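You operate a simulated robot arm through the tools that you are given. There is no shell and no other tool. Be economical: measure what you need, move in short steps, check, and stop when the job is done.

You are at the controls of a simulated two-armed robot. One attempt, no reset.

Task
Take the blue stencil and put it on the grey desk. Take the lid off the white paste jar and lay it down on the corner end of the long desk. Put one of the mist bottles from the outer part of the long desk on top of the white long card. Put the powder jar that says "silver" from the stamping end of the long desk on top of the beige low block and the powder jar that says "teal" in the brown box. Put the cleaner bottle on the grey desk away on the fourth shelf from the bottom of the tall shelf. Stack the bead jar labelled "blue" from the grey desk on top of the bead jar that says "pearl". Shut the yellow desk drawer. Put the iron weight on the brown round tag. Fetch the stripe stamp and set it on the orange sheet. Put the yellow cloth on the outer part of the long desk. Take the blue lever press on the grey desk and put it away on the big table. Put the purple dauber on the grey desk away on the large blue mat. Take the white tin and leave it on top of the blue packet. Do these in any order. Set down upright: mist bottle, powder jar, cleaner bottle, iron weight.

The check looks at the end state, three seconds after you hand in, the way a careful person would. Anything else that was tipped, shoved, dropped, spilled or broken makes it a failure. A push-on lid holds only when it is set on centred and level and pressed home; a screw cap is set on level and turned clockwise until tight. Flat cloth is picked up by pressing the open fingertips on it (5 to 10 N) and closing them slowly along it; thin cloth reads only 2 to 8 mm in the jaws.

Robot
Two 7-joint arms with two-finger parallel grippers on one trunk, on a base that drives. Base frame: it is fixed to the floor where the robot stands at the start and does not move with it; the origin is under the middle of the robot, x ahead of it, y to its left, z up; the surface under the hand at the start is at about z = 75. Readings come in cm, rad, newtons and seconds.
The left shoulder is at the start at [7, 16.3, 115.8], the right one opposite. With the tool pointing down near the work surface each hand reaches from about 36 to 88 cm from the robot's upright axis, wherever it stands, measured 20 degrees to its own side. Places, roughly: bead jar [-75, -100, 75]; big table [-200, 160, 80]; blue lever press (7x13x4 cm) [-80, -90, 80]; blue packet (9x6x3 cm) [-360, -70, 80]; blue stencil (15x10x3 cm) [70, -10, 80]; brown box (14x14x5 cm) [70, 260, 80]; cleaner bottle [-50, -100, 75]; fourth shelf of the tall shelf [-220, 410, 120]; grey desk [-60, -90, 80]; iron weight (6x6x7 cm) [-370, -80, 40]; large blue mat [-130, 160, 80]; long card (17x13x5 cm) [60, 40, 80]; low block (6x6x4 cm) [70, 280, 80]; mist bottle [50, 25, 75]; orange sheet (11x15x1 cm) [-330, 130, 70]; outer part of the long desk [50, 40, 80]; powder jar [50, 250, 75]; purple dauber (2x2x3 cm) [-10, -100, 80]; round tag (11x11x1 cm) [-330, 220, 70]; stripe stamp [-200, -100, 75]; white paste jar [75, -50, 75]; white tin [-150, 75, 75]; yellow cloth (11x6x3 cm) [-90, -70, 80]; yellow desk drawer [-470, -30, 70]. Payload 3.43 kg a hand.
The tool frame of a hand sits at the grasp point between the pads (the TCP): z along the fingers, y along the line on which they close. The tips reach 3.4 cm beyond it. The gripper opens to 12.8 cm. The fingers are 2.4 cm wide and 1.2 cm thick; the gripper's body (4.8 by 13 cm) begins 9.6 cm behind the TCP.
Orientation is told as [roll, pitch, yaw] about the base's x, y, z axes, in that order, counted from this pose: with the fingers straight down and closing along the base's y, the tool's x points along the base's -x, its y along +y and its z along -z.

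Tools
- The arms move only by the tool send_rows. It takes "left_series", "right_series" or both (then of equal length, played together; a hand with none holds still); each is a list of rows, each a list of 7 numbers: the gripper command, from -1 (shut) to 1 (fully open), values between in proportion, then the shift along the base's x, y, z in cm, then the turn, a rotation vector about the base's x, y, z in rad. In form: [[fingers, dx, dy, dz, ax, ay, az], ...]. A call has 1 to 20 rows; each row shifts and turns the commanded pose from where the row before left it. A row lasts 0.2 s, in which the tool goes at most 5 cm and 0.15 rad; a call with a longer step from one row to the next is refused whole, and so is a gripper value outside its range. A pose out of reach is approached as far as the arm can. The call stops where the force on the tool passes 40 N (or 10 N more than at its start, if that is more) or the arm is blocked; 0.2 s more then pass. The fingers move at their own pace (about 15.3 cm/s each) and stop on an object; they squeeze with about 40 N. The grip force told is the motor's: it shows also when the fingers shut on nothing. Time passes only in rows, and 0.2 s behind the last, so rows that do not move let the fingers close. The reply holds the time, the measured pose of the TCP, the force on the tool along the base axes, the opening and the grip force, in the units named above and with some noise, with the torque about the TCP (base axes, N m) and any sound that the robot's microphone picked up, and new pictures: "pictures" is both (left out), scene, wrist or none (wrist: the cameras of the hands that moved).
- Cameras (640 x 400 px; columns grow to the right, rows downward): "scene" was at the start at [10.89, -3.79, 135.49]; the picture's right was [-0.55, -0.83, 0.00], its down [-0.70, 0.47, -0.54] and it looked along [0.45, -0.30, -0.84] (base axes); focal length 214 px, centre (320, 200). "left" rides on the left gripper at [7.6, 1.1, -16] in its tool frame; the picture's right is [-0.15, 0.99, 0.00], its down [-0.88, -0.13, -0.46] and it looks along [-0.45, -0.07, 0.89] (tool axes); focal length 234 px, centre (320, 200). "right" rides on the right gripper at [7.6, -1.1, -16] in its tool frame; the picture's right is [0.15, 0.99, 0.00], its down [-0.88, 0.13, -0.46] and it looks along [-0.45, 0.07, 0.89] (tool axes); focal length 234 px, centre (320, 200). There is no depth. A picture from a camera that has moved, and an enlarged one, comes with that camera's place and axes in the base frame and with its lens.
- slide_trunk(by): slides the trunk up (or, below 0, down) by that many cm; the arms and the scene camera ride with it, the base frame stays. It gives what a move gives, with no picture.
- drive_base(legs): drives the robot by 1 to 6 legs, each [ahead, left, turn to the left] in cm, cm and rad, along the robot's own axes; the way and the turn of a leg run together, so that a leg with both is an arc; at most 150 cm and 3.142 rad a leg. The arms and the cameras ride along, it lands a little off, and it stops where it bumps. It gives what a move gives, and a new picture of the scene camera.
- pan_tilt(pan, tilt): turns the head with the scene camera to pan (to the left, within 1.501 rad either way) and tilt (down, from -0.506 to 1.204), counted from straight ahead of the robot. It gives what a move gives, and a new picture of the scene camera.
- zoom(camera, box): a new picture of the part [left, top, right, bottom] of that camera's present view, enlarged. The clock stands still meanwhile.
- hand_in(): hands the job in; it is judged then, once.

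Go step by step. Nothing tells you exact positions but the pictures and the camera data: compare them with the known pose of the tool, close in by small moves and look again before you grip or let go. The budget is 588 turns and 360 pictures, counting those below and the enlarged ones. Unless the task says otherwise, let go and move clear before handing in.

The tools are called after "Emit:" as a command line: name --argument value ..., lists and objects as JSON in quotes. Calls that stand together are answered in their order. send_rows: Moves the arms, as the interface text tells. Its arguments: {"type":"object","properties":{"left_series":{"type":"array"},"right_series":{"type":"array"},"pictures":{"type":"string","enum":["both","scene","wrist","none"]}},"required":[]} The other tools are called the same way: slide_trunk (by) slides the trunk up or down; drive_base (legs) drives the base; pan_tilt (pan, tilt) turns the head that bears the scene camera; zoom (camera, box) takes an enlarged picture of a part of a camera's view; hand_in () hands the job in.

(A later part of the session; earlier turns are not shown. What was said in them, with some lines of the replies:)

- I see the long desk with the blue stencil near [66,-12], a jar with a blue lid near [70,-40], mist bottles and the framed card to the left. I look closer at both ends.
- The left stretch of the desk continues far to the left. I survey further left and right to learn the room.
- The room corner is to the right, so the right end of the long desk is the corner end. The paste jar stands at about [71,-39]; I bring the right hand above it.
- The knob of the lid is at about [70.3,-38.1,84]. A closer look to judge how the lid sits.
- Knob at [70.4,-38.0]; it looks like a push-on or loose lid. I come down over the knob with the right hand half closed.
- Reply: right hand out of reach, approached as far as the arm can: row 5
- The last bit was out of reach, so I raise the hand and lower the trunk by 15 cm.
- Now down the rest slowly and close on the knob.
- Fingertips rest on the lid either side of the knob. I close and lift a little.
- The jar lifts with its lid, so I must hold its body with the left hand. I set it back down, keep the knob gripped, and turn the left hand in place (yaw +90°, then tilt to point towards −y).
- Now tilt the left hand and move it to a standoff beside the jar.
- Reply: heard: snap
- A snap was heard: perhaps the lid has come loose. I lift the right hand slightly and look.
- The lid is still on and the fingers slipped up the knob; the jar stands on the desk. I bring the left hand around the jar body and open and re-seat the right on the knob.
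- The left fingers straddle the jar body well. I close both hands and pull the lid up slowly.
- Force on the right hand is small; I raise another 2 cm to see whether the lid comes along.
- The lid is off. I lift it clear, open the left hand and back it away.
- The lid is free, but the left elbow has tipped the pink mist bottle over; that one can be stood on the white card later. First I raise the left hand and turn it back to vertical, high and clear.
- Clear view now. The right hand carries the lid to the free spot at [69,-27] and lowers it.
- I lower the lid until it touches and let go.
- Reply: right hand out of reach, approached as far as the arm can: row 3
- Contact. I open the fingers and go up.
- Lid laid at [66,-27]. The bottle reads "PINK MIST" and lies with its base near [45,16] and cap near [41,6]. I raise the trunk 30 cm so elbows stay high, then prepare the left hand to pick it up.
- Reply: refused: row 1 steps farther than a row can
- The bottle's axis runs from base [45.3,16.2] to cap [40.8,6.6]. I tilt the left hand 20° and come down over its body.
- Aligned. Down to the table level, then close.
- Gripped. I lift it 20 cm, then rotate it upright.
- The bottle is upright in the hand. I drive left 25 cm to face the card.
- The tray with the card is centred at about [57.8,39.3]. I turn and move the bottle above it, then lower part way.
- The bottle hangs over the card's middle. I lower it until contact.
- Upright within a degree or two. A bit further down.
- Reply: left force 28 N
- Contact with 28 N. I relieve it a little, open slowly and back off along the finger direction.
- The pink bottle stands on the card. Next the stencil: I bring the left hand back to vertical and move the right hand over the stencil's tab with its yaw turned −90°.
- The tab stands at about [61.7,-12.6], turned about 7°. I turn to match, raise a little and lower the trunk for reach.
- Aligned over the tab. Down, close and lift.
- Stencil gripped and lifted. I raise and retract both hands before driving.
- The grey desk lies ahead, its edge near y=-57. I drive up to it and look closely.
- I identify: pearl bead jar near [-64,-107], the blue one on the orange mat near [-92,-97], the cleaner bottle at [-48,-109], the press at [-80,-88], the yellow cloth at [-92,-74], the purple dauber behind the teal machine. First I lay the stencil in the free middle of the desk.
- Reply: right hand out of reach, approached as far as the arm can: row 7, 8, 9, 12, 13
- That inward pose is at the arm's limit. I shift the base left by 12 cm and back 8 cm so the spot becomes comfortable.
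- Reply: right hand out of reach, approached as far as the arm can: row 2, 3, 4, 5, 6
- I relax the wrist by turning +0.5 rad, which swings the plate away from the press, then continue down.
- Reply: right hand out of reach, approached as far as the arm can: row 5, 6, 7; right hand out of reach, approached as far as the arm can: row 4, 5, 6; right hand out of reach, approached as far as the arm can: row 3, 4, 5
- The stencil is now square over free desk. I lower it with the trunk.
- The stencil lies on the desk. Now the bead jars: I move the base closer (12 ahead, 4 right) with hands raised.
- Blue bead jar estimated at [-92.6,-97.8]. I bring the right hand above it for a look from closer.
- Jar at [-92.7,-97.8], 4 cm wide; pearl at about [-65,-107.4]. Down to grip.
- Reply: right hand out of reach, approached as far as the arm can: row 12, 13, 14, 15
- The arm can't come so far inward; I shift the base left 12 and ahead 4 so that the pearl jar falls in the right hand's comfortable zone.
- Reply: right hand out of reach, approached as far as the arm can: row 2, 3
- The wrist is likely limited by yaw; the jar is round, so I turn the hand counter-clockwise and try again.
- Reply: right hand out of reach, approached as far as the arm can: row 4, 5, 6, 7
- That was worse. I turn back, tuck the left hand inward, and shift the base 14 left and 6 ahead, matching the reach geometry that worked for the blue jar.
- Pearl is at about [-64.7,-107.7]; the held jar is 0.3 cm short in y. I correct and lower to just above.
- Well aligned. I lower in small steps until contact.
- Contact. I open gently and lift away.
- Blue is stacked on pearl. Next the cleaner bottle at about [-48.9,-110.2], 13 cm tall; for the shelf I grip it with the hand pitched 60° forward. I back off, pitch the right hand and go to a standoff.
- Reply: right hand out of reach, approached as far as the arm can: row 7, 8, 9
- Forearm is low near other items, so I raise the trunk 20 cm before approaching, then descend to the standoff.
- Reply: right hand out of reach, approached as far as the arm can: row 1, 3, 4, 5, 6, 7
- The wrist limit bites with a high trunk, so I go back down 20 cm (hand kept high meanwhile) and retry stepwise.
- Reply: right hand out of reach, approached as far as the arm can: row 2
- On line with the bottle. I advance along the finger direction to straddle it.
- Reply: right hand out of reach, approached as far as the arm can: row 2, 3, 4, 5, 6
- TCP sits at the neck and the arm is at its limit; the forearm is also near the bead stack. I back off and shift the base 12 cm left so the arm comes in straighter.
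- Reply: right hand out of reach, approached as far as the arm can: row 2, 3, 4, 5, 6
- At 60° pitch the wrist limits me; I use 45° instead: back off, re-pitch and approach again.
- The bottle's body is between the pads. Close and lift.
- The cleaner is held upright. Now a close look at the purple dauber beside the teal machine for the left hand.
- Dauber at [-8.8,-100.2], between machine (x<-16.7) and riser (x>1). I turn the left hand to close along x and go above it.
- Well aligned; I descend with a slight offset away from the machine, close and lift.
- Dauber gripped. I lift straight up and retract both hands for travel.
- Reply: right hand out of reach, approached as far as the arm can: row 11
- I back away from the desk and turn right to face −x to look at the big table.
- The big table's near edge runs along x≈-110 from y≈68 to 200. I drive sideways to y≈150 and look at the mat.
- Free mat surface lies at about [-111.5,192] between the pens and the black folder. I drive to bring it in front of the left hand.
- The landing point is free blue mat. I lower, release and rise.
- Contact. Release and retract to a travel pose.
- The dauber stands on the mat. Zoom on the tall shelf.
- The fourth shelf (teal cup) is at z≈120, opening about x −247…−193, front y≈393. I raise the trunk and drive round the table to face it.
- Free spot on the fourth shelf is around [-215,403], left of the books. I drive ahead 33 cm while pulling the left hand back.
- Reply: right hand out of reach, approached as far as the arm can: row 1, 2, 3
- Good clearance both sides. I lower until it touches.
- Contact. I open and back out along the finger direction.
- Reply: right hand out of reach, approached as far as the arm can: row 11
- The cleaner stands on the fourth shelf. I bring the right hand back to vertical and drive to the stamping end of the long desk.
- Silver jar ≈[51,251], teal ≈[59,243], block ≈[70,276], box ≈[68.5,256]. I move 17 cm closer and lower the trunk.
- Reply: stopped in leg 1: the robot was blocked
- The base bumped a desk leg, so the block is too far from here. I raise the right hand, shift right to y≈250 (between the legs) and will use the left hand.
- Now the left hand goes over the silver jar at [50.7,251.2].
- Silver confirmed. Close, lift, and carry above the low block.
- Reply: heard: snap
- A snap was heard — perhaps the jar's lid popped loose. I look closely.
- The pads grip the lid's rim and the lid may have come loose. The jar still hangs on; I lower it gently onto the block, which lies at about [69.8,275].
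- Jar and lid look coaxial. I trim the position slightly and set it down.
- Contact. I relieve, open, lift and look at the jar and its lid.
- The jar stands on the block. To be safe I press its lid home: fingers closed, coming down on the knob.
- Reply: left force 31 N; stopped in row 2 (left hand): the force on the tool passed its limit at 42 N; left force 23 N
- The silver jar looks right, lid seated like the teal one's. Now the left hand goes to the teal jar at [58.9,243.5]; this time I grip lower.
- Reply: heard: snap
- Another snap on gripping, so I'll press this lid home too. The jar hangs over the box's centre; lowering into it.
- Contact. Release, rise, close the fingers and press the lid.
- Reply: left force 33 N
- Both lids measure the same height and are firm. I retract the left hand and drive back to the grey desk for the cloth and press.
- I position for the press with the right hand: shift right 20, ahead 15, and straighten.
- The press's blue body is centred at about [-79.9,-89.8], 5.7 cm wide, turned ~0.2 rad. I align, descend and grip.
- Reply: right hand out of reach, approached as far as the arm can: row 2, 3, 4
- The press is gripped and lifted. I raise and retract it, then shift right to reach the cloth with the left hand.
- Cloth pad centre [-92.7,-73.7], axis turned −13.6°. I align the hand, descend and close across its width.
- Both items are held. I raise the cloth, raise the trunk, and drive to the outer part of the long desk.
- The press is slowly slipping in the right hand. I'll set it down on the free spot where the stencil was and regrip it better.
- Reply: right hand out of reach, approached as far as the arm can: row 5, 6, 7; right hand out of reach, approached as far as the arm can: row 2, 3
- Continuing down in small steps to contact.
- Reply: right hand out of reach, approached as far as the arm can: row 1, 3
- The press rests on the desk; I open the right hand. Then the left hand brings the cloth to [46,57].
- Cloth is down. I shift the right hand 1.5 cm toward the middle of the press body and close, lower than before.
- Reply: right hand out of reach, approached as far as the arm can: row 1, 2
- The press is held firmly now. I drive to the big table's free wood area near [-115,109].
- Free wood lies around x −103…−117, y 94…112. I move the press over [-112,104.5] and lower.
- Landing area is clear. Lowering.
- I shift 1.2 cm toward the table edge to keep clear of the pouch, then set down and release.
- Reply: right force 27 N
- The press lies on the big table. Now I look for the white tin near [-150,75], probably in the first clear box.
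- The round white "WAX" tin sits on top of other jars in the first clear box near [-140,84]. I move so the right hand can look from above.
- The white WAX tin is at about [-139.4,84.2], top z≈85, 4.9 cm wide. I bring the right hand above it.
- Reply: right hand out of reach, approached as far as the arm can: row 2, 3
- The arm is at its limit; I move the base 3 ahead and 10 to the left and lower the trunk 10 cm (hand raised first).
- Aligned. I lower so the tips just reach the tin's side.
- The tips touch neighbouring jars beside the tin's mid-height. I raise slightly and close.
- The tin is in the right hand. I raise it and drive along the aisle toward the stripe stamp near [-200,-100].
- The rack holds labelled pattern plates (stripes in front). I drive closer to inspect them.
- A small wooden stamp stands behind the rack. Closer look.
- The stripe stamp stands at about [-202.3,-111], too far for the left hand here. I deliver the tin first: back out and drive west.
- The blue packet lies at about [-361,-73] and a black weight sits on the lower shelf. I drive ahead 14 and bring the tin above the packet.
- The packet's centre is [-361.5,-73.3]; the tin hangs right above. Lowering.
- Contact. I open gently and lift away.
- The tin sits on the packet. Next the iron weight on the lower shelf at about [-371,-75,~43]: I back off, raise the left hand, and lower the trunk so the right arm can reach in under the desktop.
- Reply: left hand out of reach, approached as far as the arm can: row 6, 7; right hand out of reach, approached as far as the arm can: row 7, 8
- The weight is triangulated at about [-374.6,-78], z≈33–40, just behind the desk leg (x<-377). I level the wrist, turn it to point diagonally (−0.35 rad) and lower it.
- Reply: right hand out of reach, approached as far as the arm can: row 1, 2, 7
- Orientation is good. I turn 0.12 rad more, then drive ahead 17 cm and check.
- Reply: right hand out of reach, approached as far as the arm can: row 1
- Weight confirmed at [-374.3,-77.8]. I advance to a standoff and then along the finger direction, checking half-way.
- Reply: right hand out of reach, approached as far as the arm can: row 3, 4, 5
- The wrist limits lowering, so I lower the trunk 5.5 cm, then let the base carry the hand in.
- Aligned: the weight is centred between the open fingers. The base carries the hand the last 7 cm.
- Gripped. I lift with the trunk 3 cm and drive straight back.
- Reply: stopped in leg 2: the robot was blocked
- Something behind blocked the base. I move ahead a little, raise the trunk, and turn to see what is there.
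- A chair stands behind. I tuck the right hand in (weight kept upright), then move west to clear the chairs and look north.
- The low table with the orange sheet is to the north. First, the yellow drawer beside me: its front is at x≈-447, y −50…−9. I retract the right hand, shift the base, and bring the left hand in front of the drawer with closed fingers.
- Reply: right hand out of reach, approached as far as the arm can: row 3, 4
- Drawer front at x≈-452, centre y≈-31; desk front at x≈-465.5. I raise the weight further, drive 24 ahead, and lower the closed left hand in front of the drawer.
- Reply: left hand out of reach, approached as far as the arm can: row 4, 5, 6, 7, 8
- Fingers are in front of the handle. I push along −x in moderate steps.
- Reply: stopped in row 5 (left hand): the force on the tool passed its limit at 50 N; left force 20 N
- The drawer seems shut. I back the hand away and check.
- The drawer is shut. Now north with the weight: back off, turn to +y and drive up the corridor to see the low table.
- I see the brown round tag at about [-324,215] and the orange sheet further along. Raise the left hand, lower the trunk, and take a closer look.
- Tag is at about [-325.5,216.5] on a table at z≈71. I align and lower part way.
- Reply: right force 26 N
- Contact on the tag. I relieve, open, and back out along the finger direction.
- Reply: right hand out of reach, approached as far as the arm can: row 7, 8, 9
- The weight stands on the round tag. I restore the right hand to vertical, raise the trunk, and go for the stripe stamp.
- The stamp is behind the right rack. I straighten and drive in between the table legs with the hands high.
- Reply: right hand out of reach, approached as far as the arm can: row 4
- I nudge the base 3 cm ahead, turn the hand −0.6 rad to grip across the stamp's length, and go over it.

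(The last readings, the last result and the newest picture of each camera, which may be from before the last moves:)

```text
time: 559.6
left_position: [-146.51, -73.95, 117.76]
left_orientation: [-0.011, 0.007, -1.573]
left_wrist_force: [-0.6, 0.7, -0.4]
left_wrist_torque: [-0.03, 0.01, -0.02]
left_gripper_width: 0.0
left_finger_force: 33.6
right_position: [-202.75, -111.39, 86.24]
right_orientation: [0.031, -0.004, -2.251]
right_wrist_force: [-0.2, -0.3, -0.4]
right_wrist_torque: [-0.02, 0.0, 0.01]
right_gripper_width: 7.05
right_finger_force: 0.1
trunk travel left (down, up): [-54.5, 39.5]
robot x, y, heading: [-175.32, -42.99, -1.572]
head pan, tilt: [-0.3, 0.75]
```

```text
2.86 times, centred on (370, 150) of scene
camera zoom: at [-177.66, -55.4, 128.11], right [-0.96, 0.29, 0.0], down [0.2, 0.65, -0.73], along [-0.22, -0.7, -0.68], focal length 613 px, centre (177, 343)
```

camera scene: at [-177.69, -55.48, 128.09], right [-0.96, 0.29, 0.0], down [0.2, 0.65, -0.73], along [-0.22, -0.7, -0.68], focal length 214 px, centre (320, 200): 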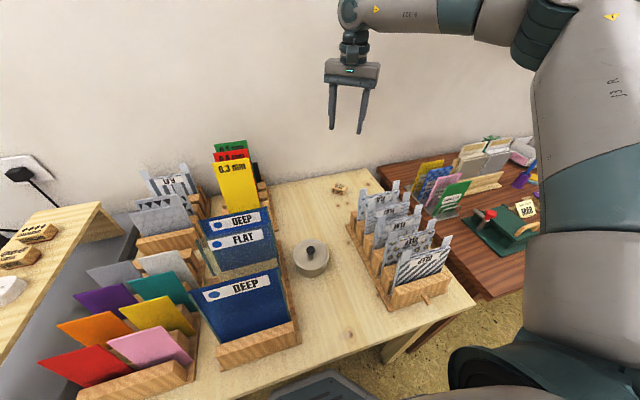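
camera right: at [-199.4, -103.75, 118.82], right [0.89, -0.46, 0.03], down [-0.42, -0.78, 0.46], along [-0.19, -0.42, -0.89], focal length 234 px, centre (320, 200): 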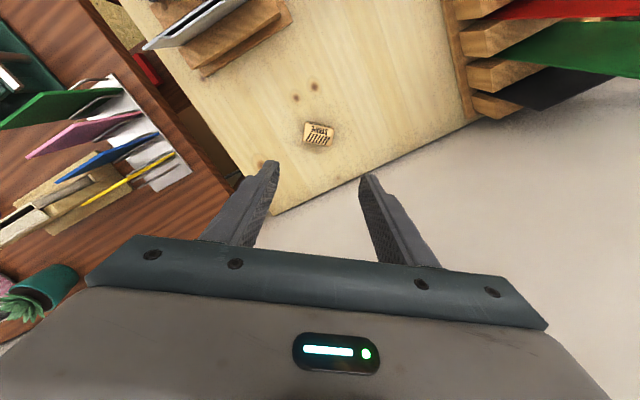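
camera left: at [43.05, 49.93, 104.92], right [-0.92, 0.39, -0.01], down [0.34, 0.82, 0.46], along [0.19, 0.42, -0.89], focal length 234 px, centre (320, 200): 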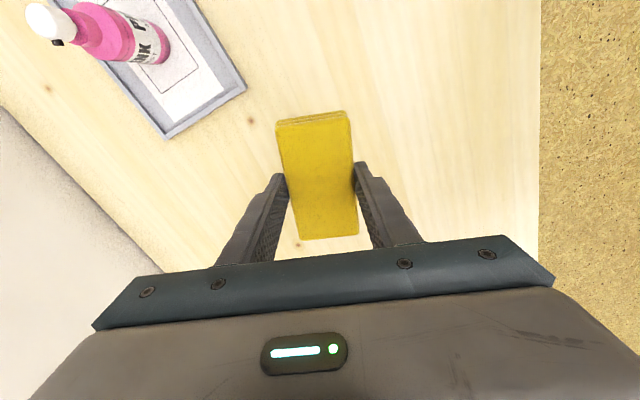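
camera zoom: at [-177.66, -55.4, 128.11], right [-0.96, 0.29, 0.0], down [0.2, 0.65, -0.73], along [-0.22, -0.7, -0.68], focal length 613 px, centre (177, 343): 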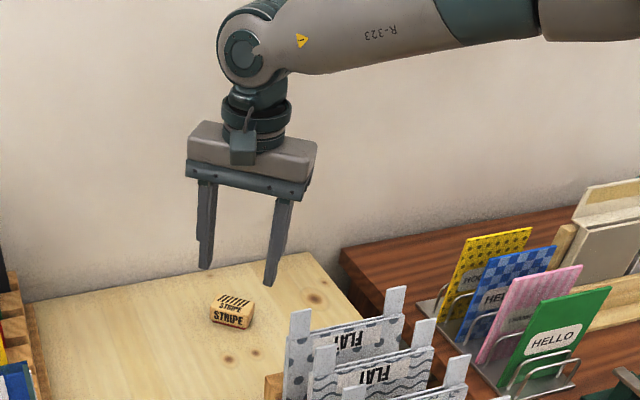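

Emit:
send_rows --right_series '[[0.1, 0.3, -0.4, -3, 0, 0, 0], [0.1, 0, 0, -3, 0, 0, 0], [0.1, 0, 0, -1.2, 0, 0, 0], [0.1, 0, 0, 0, 0, 0, 0], [-1, 0, 0, 0, 0, 0, 0], [-1, 0, 0, 0, 0, 0, 0], [-1, 0, 0, 0, 0, 0, 0], [-1, 0, 0, 1, 0, 0, 0], [-1, 0, 0, 3, 0, 0, 0], [-1, 0, 0, 0, 0, 0, 0]]' --pictures "wrist"

```text
time: 560.6
left_position: [-146.34, -73.93, 117.84]
left_orientation: [-0.011, 0.007, -1.574]
left_wrist_force: [0.0, -1.0, -0.8]
left_wrist_torque: [0.04, 0.03, 0.04]
left_gripper_width: 0.0
left_finger_force: 32.6
right_position: [-203.38, -110.71, 80.93]
right_orientation: [0.052, -0.013, -2.25]
right_wrist_force: [3.7, 4.8, 18.7]
right_wrist_torque: [-0.23, -0.7, 0.24]
right_gripper_width: 7.09
right_finger_force: 0.7
right hand out of reach, approached as far as the arm can: row 1, 2, 3
trunk travel left (down, up): [-54.5, 39.5]
robot x, y, heading: [-174.88, -42.42, -1.568]
head pan, tilt: [-0.3, 0.75]
stopped in row 4 (right hand): the force on the tool passed its limit at 44 N (the readings are from after the stop); the commanded pose is now the measured one
camera right: at [-199.8, -103.3, 96.7], right [0.86, -0.51, 0.05], down [-0.47, -0.75, 0.47], along [-0.21, -0.43, -0.88], focal length 234 px, centre (320, 200)
```

right: 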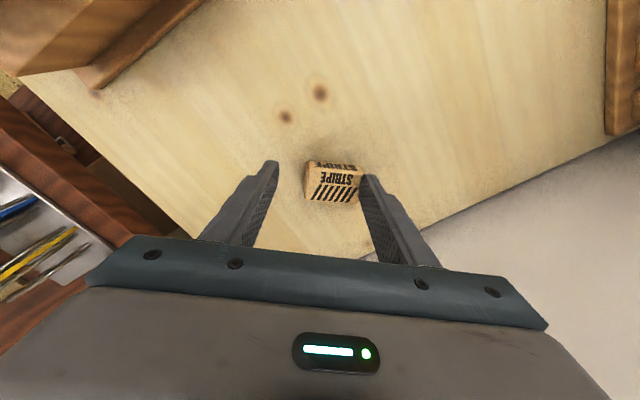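

The reach limit let a finger touch the stamp. I raise, lower the trunk 10 cm and move 2 cm closer.

Emit:
send_rows --right_series '[[0.1, 0, 0, 4, 0, 0, 0], [0.1, 0, 0, 4.5, 0, 0, 0], [0.1, 0, 0, 4.5, 0, 0, 0], [0.1, 0, 0, 0, 0, 0, 0]]' --pictures "none"

Emit:
slide_trunk --by -9

Emit:
drive_base --legs '[[2, 0, 0]]'

Emit:
zoom --camera "right" --box '[220, 70, 420, 240]'

```text
time: 561.6
left_position: [-146.57, -74.1, 117.69]
left_orientation: [-0.009, 0.007, -1.573]
left_wrist_force: [-0.4, 0.1, 0.0]
left_wrist_torque: [0.0, -0.01, 0.0]
left_gripper_width: 0.02
left_finger_force: 33.1
right_position: [-203.63, -110.64, 93.6]
right_orientation: [0.043, -0.011, -2.253]
right_wrist_force: [0.7, -0.5, 0.8]
right_wrist_torque: [0.02, 0.02, 0.0]
right_gripper_width: 7.04
right_finger_force: 0.0
trunk travel left (down, up): [-54.5, 39.5]
robot x, y, heading: [-175.23, -42.71, -1.569]
head pan, tilt: [-0.3, 0.75]
```

```text
time: 562.8
left_position: [-146.64, -74.06, 108.68]
left_orientation: [-0.011, 0.008, -1.575]
left_wrist_force: [-0.1, -0.3, 1.1]
left_wrist_torque: [0.03, 0.0, -0.01]
left_gripper_width: 0.05
left_finger_force: 32.8
right_position: [-203.6, -110.67, 84.62]
right_orientation: [0.045, -0.011, -2.254]
right_wrist_force: [0.8, -0.5, 0.6]
right_wrist_torque: [0.01, -0.02, 0.01]
right_gripper_width: 7.05
right_finger_force: 0.1
trunk travel left (down, up): [-45.5, 48.5]
robot x, y, heading: [-175.44, -42.5, -1.57]
head pan, tilt: [-0.3, 0.75]
```

```text
time: 563.6
left_position: [-146.47, -76.17, 108.73]
left_orientation: [-0.009, 0.009, -1.574]
left_wrist_force: [0.3, -0.3, 0.4]
left_wrist_torque: [0.0, -0.02, -0.02]
left_gripper_width: 0.0
left_finger_force: 33.0
right_position: [-203.59, -112.56, 84.72]
right_orientation: [0.046, -0.011, -2.253]
right_wrist_force: [-0.6, -0.7, 0.3]
right_wrist_torque: [0.0, -0.03, 0.02]
right_gripper_width: 7.02
right_finger_force: 0.0
trunk travel left (down, up): [-45.5, 48.5]
robot x, y, heading: [-175.64, -44.81, -1.569]
head pan, tilt: [-0.3, 0.75]
camera scene: at [-177.67, -57.43, 119.1], right [-0.96, 0.29, 0.0], down [0.2, 0.65, -0.73], along [-0.22, -0.7, -0.68], focal length 214 px, centre (320, 200)
```

scene: 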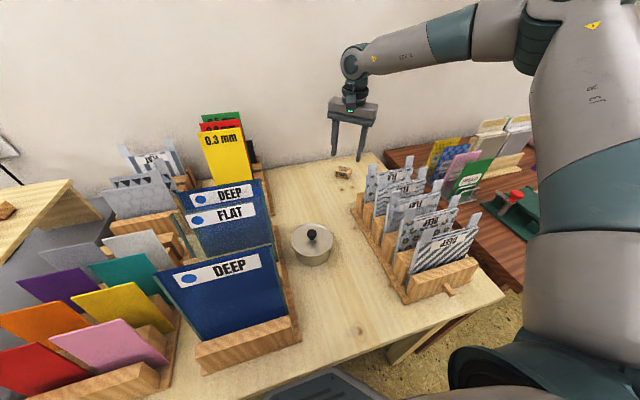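

```text
2.35 times, centred on (320, 155) of right
camera zoom: at [-199.99, -105.37, 100.47], right [0.86, -0.51, 0.04], down [-0.47, -0.75, 0.47], along [-0.21, -0.43, -0.88], focal length 551 px, centre (320, 306)
```

zoom: 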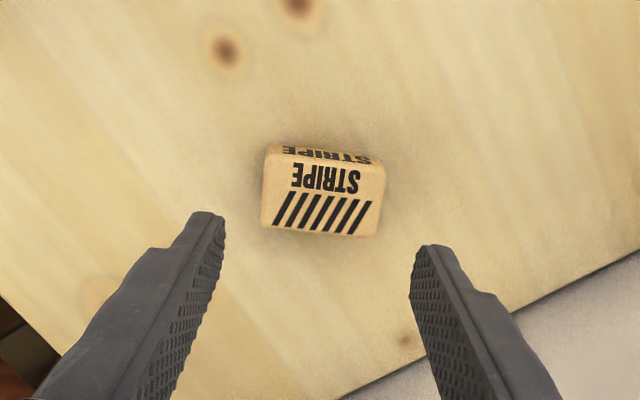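

Emit:
send_rows --right_series '[[0.1, 1.0, 0.7, 0, 0, 0, 0], [0.1, 0, 0, -2.5, 0, 0, 0], [0.1, 0, 0, -2, 0, 0, 0], [0.1, 0, 0, -0.8, 0, 0, 0], [0.1, 0, 0, 0, 0, 0, 0]]' --pictures "wrist"

```text
time: 564.8
left_position: [-146.48, -76.06, 108.76]
left_orientation: [-0.01, 0.008, -1.575]
left_wrist_force: [0.3, 0.1, -0.7]
left_wrist_torque: [-0.02, 0.01, -0.01]
left_gripper_width: 0.01
left_finger_force: 33.4
right_position: [-202.52, -111.91, 79.41]
right_orientation: [0.046, -0.013, -2.254]
right_wrist_force: [1.2, 0.1, 0.2]
right_wrist_torque: [-0.02, -0.02, 0.01]
right_gripper_width: 7.04
right_finger_force: 0.0
trunk travel left (down, up): [-45.5, 48.5]
robot x, y, heading: [-175.46, -44.51, -1.572]
head pan, tilt: [-0.3, 0.75]
camera right: at [-198.98, -104.65, 95.16], right [0.86, -0.51, 0.04], down [-0.47, -0.75, 0.47], along [-0.21, -0.43, -0.88], focal length 234 px, centre (320, 200)
```

right: 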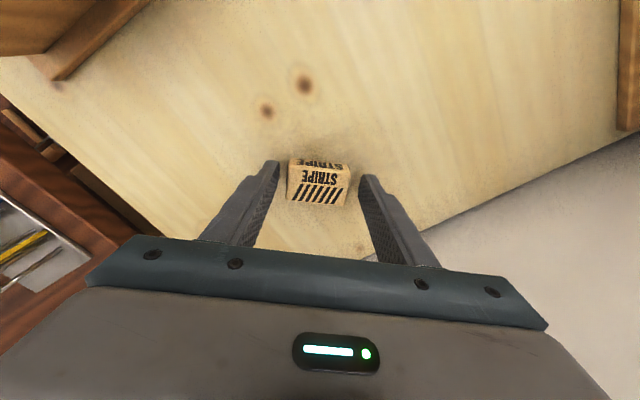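

Straddled well. Close, lift straight up, and retract.

Emit:
send_rows --right_series '[[-1, 0, 0, 0, 0, 0, 0], [-1, 0, 0, 0, 0, 0, 0], [-1, 0, 0, 0, 0, 0, 0], [-1, 0, 0, 2, 0, 0, 0], [-1, 0, 0, 4.5, 0, 0, 0], [-1, 0, 0, 4.5, 0, 0, 0], [-1, 0, 0, 4.5, 0, 0, 0], [-1, 0, 0, 4.5, 0, 0, 0], [-1, 0, 0, 4.5, 0, 0, 0], [-1, 0, 4, 2, 0, 0, 0], [-1, 0, 4.5, 0, 0, 0, 0], [-1, 0, 4.5, 0, 0, 0, 0], [-1, 0, 4.5, 0, 0, 0, 0], [-1, 0, 4.5, 0, 0, 0, 0]]' --pictures "both"

```text
time: 567.8
left_position: [-146.52, -75.89, 108.77]
left_orientation: [-0.009, 0.006, -1.574]
left_wrist_force: [0.0, 0.6, -0.3]
left_wrist_torque: [-0.01, 0.02, 0.02]
left_gripper_width: 0.01
left_finger_force: 33.0
right_position: [-202.5, -89.65, 105.9]
right_orientation: [0.045, -0.011, -2.254]
right_wrist_force: [0.2, 0.1, -1.0]
right_wrist_torque: [-0.06, -0.01, 0.01]
right_gripper_width: 5.08
right_finger_force: 39.7
trunk travel left (down, up): [-45.5, 48.5]
robot x, y, heading: [-175.14, -44.74, -1.57]
head pan, tilt: [-0.3, 0.75]
camera scene: at [-177.71, -57.26, 119.12], right [-0.96, 0.29, 0.0], down [0.2, 0.65, -0.73], along [-0.21, -0.7, -0.68], focal length 214 px, centre (320, 200)
camera right: at [-199.02, -82.4, 121.63], right [0.86, -0.51, 0.04], down [-0.47, -0.75, 0.47], along [-0.21, -0.43, -0.88], focal length 234 px, centre (320, 200)
```

scene: 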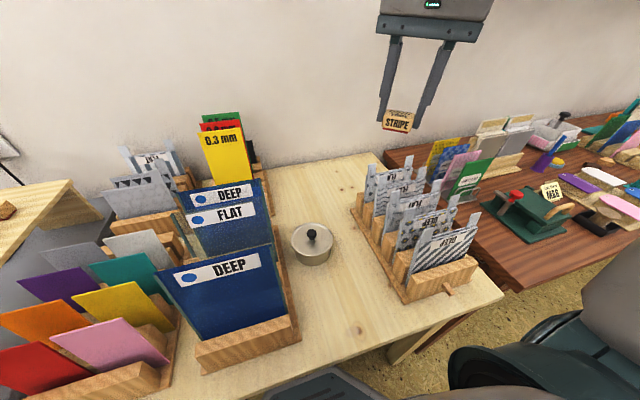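
right: 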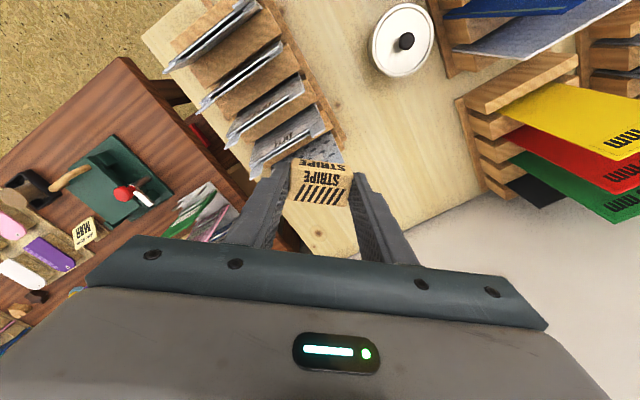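

The stamp is held. I back out and drive to the low table, facing east beside the orange sheet.

Emit:
drive_base --legs '[[-44, 0, 0], [0, -108, 0], [0, -108, 0], [0, 0, 1.57], [0, 148, 0]]'

Emit:
pan_tilt --pan -0.2 --tilt 0.75

```text
time: 591.6
left_position: [-363.06, 174.21, 108.67]
left_orientation: [-0.007, 0.008, 0.014]
left_wrist_force: [-0.4, -1.0, 0.5]
left_wrist_torque: [-0.03, 0.02, 0.0]
left_gripper_width: 0.0
left_finger_force: 33.1
right_position: [-348.27, 118.43, 105.81]
right_orientation: [0.045, -0.012, -0.664]
right_wrist_force: [0.1, 0.1, -0.5]
right_wrist_torque: [0.01, -0.03, 0.02]
right_gripper_width: 5.07
right_finger_force: 39.9
trunk travel left (down, up): [-45.5, 48.5]
robot x, y, heading: [-393.6, 144.35, 0.02]
head pan, tilt: [-0.3, 0.75]
camera scene: at [-380.96, 142.67, 119.1], right [-0.28, -0.96, 0.0], down [-0.66, 0.19, -0.73], along [0.7, -0.2, -0.68], focal length 214 px, centre (320, 200)
```

scene: 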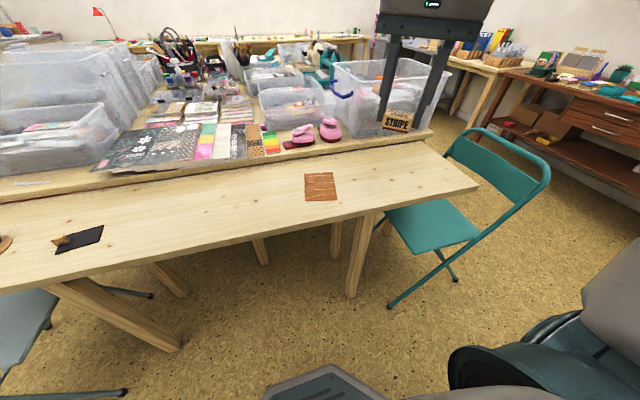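

```text
time: 592.2
left_position: [-363.07, 174.19, 108.71]
left_orientation: [-0.01, 0.009, 0.017]
left_wrist_force: [0.2, 0.2, -1.2]
left_wrist_torque: [0.0, 0.02, -0.02]
left_gripper_width: 0.0
left_finger_force: 32.9
right_position: [-348.32, 118.46, 105.75]
right_orientation: [0.045, -0.011, -0.663]
right_wrist_force: [1.0, 0.9, -0.9]
right_wrist_torque: [0.03, -0.02, 0.02]
right_gripper_width: 5.04
right_finger_force: 39.8
trunk travel left (down, up): [-45.5, 48.5]
robot x, y, heading: [-393.83, 144.58, 0.019]
head pan, tilt: [-0.201, 0.75]
camera scene: at [-380.77, 143.45, 119.1], right [-0.18, -0.98, 0.0], down [-0.67, 0.12, -0.73], along [0.72, -0.13, -0.68], focal length 214 px, centre (320, 200)
```

scene: 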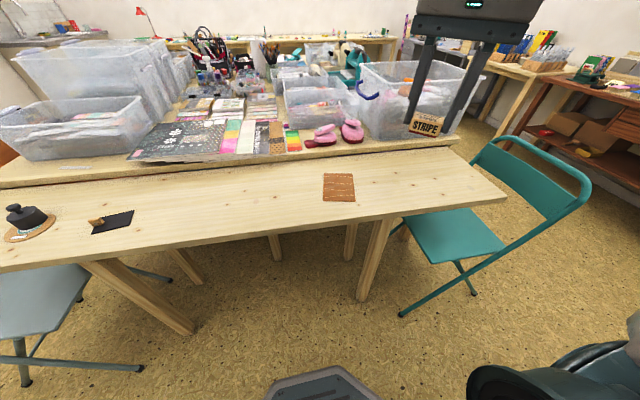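

The sheet is at about [-325,126.7]. I shift the base slightly (8 ahead, 7 left) and bring the stamp over it.

Emit:
drive_base --legs '[[8, 7, -0.02]]'

Emit:
send_rows --right_series '[[-1, 3, 0.2, -2, 0, 0, 0], [-1, 3, 0.2, -2, 0, 0, 0], [-1, 3, 0.2, -2, 0, 0, 0], [-1, 3, 0.2, -2, 0, 0, 0], [-1, 3, 0.2, -2, 0, 0, 0], [-1, 0, 0, -4, 0, 0, 0], [-1, 0, 0, 0, 0, 0, 0]]' --pictures "both"

Emit:
zoom --camera "right" --box '[200, 40, 440, 240]'

```text
time: 593.4
left_position: [-354.49, 180.85, 108.75]
left_orientation: [-0.011, 0.009, -0.002]
left_wrist_force: [-0.8, 0.3, 0.8]
left_wrist_torque: [0.0, 0.02, 0.01]
left_gripper_width: 0.02
left_finger_force: 33.2
right_position: [-340.59, 124.64, 105.82]
right_orientation: [0.046, -0.012, -0.681]
right_wrist_force: [0.1, 0.4, -0.8]
right_wrist_torque: [-0.04, 0.01, 0.03]
right_gripper_width: 5.08
right_finger_force: 39.8
trunk travel left (down, up): [-45.5, 48.5]
robot x, y, heading: [-386.27, 151.6, 0.003]
head pan, tilt: [-0.201, 0.75]
camera scene: at [-372.79, 150.34, 119.09], right [-0.2, -0.98, 0.0], down [-0.67, 0.13, -0.73], along [0.72, -0.14, -0.68], focal length 214 px, centre (320, 200)
```

scene: 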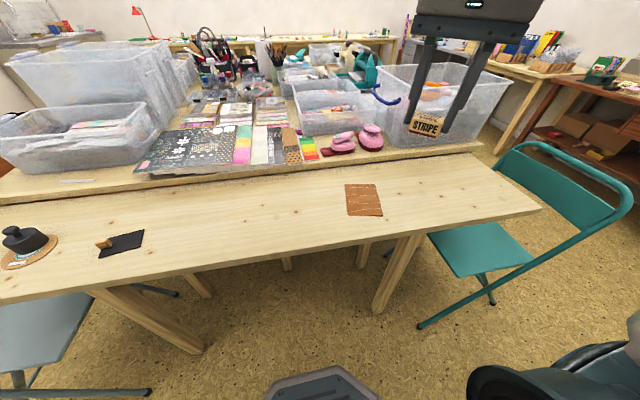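

```text
time: 595.0
left_position: [-354.63, 180.78, 108.72]
left_orientation: [-0.012, 0.009, -0.002]
left_wrist_force: [0.0, -0.5, -0.4]
left_wrist_torque: [0.0, 0.02, 0.03]
left_gripper_width: 0.0
left_finger_force: 33.1
right_position: [-325.7, 125.5, 92.01]
right_orientation: [0.045, -0.012, -0.681]
right_wrist_force: [0.4, 0.2, 0.4]
right_wrist_torque: [0.02, 0.0, -0.02]
right_gripper_width: 5.09
right_finger_force: 40.0
trunk travel left (down, up): [-45.5, 48.5]
robot x, y, heading: [-386.29, 151.98, 0.009]
head pan, tilt: [-0.201, 0.75]
camera scene: at [-372.87, 150.34, 119.1], right [-0.2, -0.98, 0.0], down [-0.67, 0.13, -0.73], along [0.72, -0.14, -0.68], focal length 214 px, centre (320, 200)
camera right: at [-332.84, 129.1, 107.8], right [0.51, 0.86, 0.04], down [0.75, -0.46, 0.47], along [0.43, -0.21, -0.88], focal length 234 px, centre (320, 200)
```

scene: 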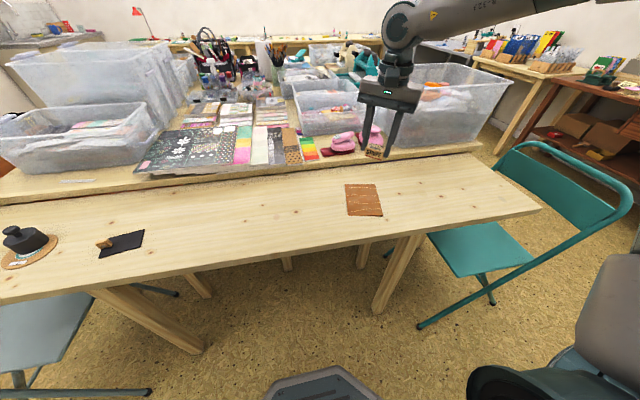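
right: 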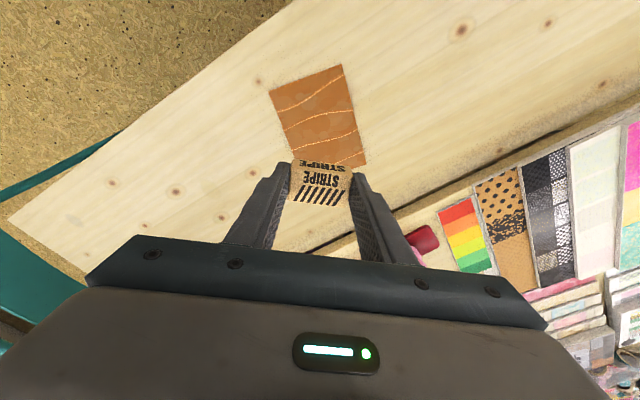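

```text
2.00 times, centred on (320, 140) of right
camera zoom: at [-332.84, 129.1, 107.8], right [0.51, 0.86, 0.04], down [0.75, -0.46, 0.47], along [0.43, -0.21, -0.88], focal length 468 px, centre (320, 320)
```

zoom: 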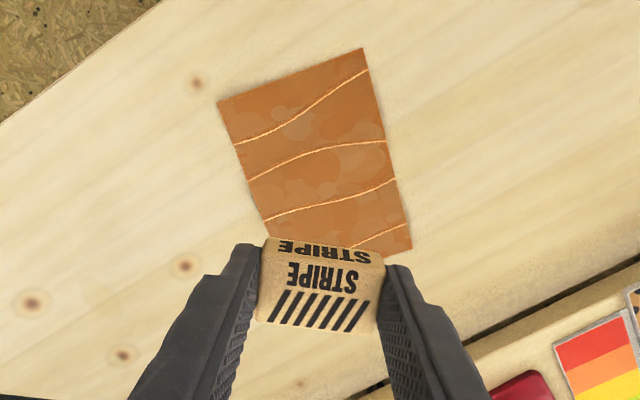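

Orange sheet centre [-326.6,126.7]. I align and lower.

Emit:
send_rows --right_series '[[-1, -0.9, 1.2, -4, 0, 0, 0], [-1, 0, 0, -4, 0, 0, 0], [-1, 0, 0, -4, 0, 0, 0], [-1, 0, 0, -2.5, 0, 0, 0], [-1, 0, 0, 0, 0, 0, 0]]' --pictures "none"

Emit:
zoom --camera "scene" --box '[310, 130, 430, 230]'

```text
time: 596.2
left_position: [-354.76, 180.71, 108.67]
left_orientation: [-0.01, 0.009, -0.002]
left_wrist_force: [0.3, 0.2, -0.2]
left_wrist_torque: [0.04, 0.0, 0.02]
left_gripper_width: 0.01
left_finger_force: 32.9
right_position: [-326.64, 126.89, 77.41]
right_orientation: [0.045, -0.011, -0.681]
right_wrist_force: [0.1, -0.8, 0.0]
right_wrist_torque: [0.0, 0.0, 0.0]
right_gripper_width: 5.06
right_finger_force: 40.4
trunk travel left (down, up): [-45.5, 48.5]
robot x, y, heading: [-386.28, 151.45, -0.0]
head pan, tilt: [-0.201, 0.75]
```

```text
4.00 times, centred on (370, 180) of scene
camera zoom: at [-372.87, 150.32, 119.1], right [-0.2, -0.98, 0.0], down [-0.67, 0.13, -0.73], along [0.72, -0.14, -0.68], focal length 858 px, centre (120, 280)
```

zoom: 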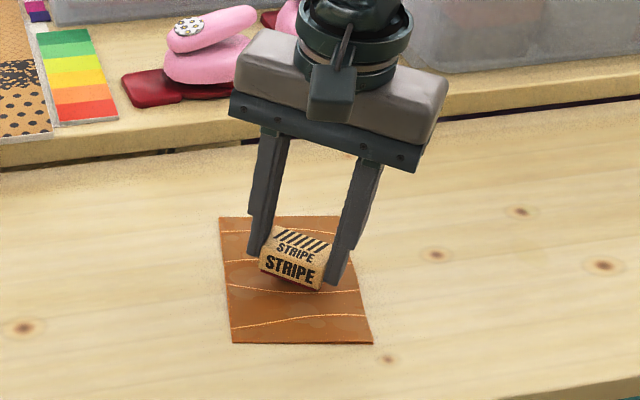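

Emit:
send_rows --right_series '[[-1, 0, 0, -0.5, 0, 0, 0], [-1, 0, 0, -0.4, 0, 0, 0], [-1, 0, 0, -0.3, 0, 0, 0], [-1, 0, 0, -0.2, 0, 0, 0], [-1, 0, 0, 0, 0, 0, 0]]' --pictures "none"

Emit:
zoom --camera "scene" --box '[310, 130, 430, 230]'

```text
time: 597.4
left_position: [-354.84, 180.9, 108.73]
left_orientation: [-0.01, 0.005, -0.001]
left_wrist_force: [0.2, 0.8, -0.3]
left_wrist_torque: [-0.02, -0.01, -0.01]
left_gripper_width: 0.02
left_finger_force: 33.6
right_position: [-326.65, 126.84, 76.07]
right_orientation: [0.051, -0.015, -0.68]
right_wrist_force: [3.9, 1.4, 31.8]
right_wrist_torque: [-0.45, 0.31, 0.07]
right_gripper_width: 5.09
right_finger_force: 40.0
trunk travel left (down, up): [-45.5, 48.5]
robot x, y, heading: [-385.82, 151.62, 0.003]
head pan, tilt: [-0.201, 0.75]
```

```text
4.00 times, centred on (370, 180) of scene
camera zoom: at [-373.1, 150.47, 119.15], right [-0.2, -0.98, 0.0], down [-0.67, 0.13, -0.73], along [0.72, -0.14, -0.68], focal length 858 px, centre (120, 280)
```

zoom: 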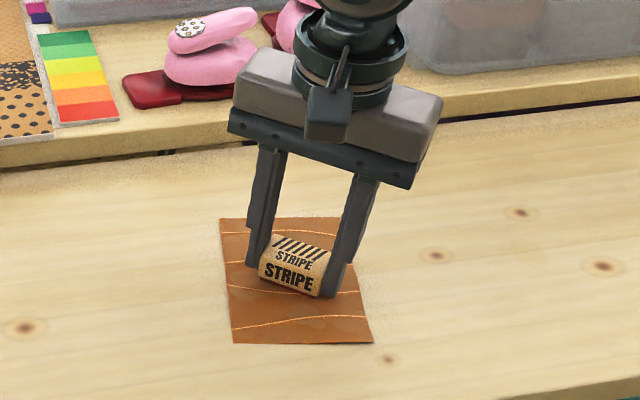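

Contact. Release and rise; then a check.

Emit:
send_rows --right_series '[[-1, 0, 0, 0.3, 0, 0, 0], [-0.1, 0, 0, 0, 0, 0, 0], [0.1, 0, 0, 0, 0, 0, 0], [0.1, 0, 0, 1, 0, 0, 0], [0.1, 0, 0, 4, 0, 0, 0], [0.1, 0, 0, 4.5, 0, 0, 0], [0.1, 0, 0, 4.5, 0, 0, 0], [0.1, 0, 0, 4.5, 0, 0, 0], [0.1, -3, 0, 4, 0, 0, 0], [0.1, -4, 0, 0, 0, 0, 0]]' --pictures "scene"

Emit:
zoom --camera "scene" --box '[310, 130, 430, 230]'

```text
time: 599.6
left_position: [-354.72, 180.61, 108.78]
left_orientation: [-0.01, 0.007, -0.002]
left_wrist_force: [0.1, -0.7, 0.3]
left_wrist_torque: [0.03, 0.0, -0.01]
left_gripper_width: 0.01
left_finger_force: 32.8
right_position: [-333.54, 126.88, 98.81]
right_orientation: [0.046, -0.01, -0.679]
right_wrist_force: [-1.3, -0.5, -0.1]
right_wrist_torque: [0.0, -0.02, 0.0]
right_gripper_width: 7.04
right_finger_force: 0.0
trunk travel left (down, up): [-45.5, 48.5]
robot x, y, heading: [-385.92, 151.56, 0.004]
head pan, tilt: [-0.201, 0.75]
camera scene: at [-372.93, 150.24, 119.1], right [-0.2, -0.98, 0.0], down [-0.67, 0.13, -0.73], along [0.72, -0.14, -0.68], focal length 214 px, centre (320, 200)
```

scene: 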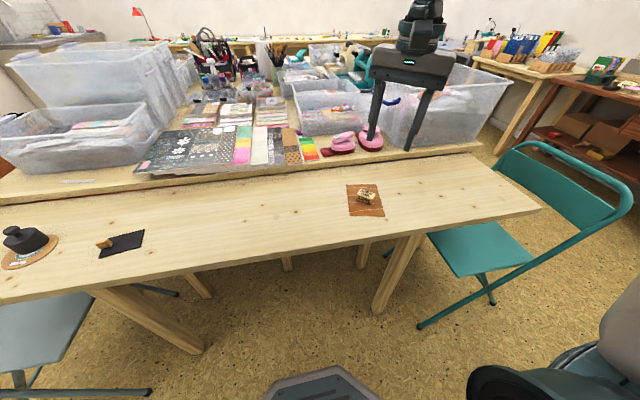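

```text
4.00 times, centred on (370, 180) of scene
camera zoom: at [-372.93, 150.24, 119.1], right [-0.2, -0.98, 0.0], down [-0.67, 0.13, -0.73], along [0.72, -0.14, -0.68], focal length 858 px, centre (120, 280)
```

zoom: 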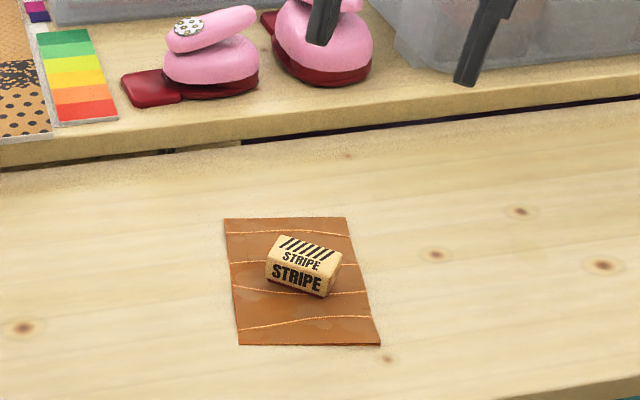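

All items are placed. As a final check I go back to look at the yellow drawer once more, since it must be fully shut.

Emit:
drive_base --legs '[[-6, 0, 0], [0, -118, 0], [0, 0, -2.2]]'

Emit:
pan_tilt --pan -0.35 --tilt 0.5

Emit:
zoom --camera "scene" --box '[220, 130, 480, 320]'

```text
time: 611.4
left_position: [-386.5, -8.38, 108.72]
left_orientation: [-0.011, 0.009, -2.203]
left_wrist_force: [-0.2, -0.4, 0.3]
left_wrist_torque: [0.0, 0.02, -0.01]
left_gripper_width: 0.0
left_finger_force: 33.0
right_position: [-442.37, 6.38, 98.79]
right_orientation: [0.046, -0.012, -2.882]
right_wrist_force: [-0.4, 0.3, -0.3]
right_wrist_torque: [0.01, -0.02, 0.0]
right_gripper_width: 7.04
right_finger_force: 0.1
trunk travel left (down, up): [-45.5, 48.5]
robot x, y, heading: [-390.85, 34.13, -2.195]
head pan, tilt: [-0.201, 0.75]
camera scene: at [-400.3, 24.5, 119.1], right [-0.68, 0.74, 0.0], down [0.5, 0.46, -0.73], along [-0.54, -0.49, -0.68], focal length 214 px, centre (320, 200)
```

scene: 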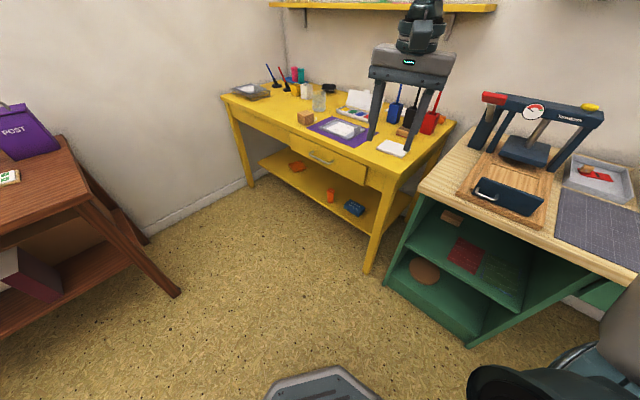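

```text
time: 612.2
left_position: [-386.42, -8.3, 108.73]
left_orientation: [-0.01, 0.008, -2.202]
left_wrist_force: [-0.2, -0.7, 0.3]
left_wrist_torque: [-0.07, 0.02, 0.01]
left_gripper_width: 0.0
left_finger_force: 32.9
right_position: [-442.44, 6.37, 98.83]
right_orientation: [0.046, -0.01, -2.881]
right_wrist_force: [0.1, 0.7, 0.1]
right_wrist_torque: [-0.03, 0.02, -0.04]
right_gripper_width: 7.06
right_finger_force: 0.1
trunk travel left (down, up): [-45.5, 48.5]
robot x, y, heading: [-391.4, 33.73, -2.198]
head pan, tilt: [-0.351, 0.499]
camera scene: at [-401.73, 25.01, 121.29], right [-0.56, 0.83, 0.0], down [0.4, 0.27, -0.88], along [-0.73, -0.49, -0.48], focal length 214 px, centre (320, 200)
```

scene: 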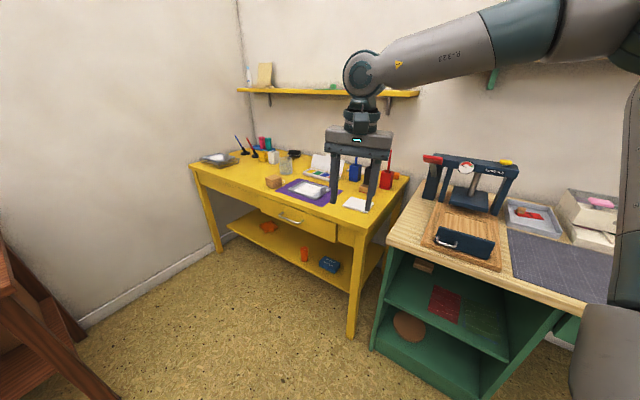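

```text
2.11 times, centred on (350, 225) of scene
camera zoom: at [-401.73, 25.01, 121.29], right [-0.56, 0.83, 0.0], down [0.4, 0.27, -0.88], along [-0.73, -0.49, -0.48], focal length 452 px, centre (257, 147)
```

zoom: 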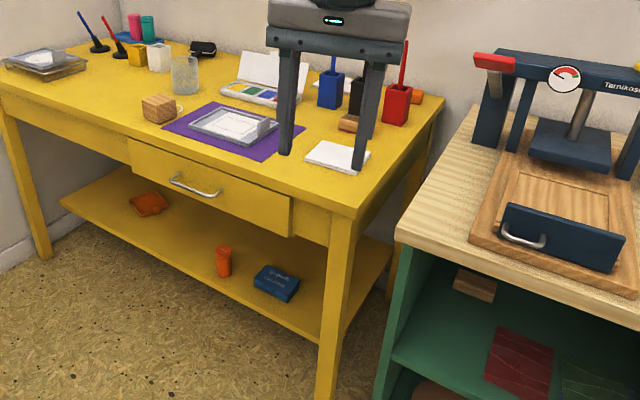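

Emit:
zoom --camera "scene" --box '[265, 190, 365, 260]'

```text
5.71 times, centred on (315, 225) of scene
camera zoom: at [-401.73, 25.01, 121.29], right [-0.56, 0.83, 0.0], down [0.4, 0.27, -0.88], along [-0.73, -0.49, -0.48], focal length 1226 px, centre (349, 57)
```

zoom: 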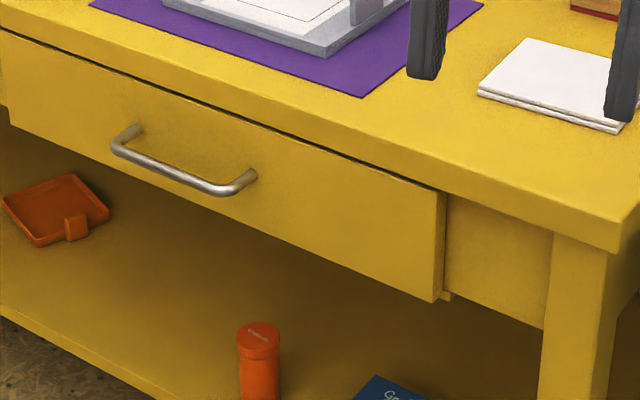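

The drawer front sits flush and everything is placed with both hands empty. I hand in.

Emit:
hand_in

```text
The job is handed in.
```

I handed the job in with every item set where you asked, the yellow drawer shut, and both hands empty and clear.

Some things happened on the way that could affect the check:

- **Mist bottle:** my left arm knocked the pink one over early on. I picked it up again, and it is the one standing upright on the white card.
- **Powder jar lids:** I heard a snap when I gripped the silver jar and again with the teal one, so a lid may have loosened each time. I set both jars down and pressed their lids home. They looked level and firm.
- **Blue lever press:** it began slipping in my grip, so I set it down briefly on the long desk, took a better hold and then put it on the big table.
- **White tin:** I took this to be the round white tin marked WAX in the clear box on the big table. My fingers touched the jars next to it while I picked it up.
- **Base bumps:** the base was blocked twice, near the end of the long desk and near the chairs beside the big table. I saw nothing fall over, but I did not check whether a chair moved slightly.
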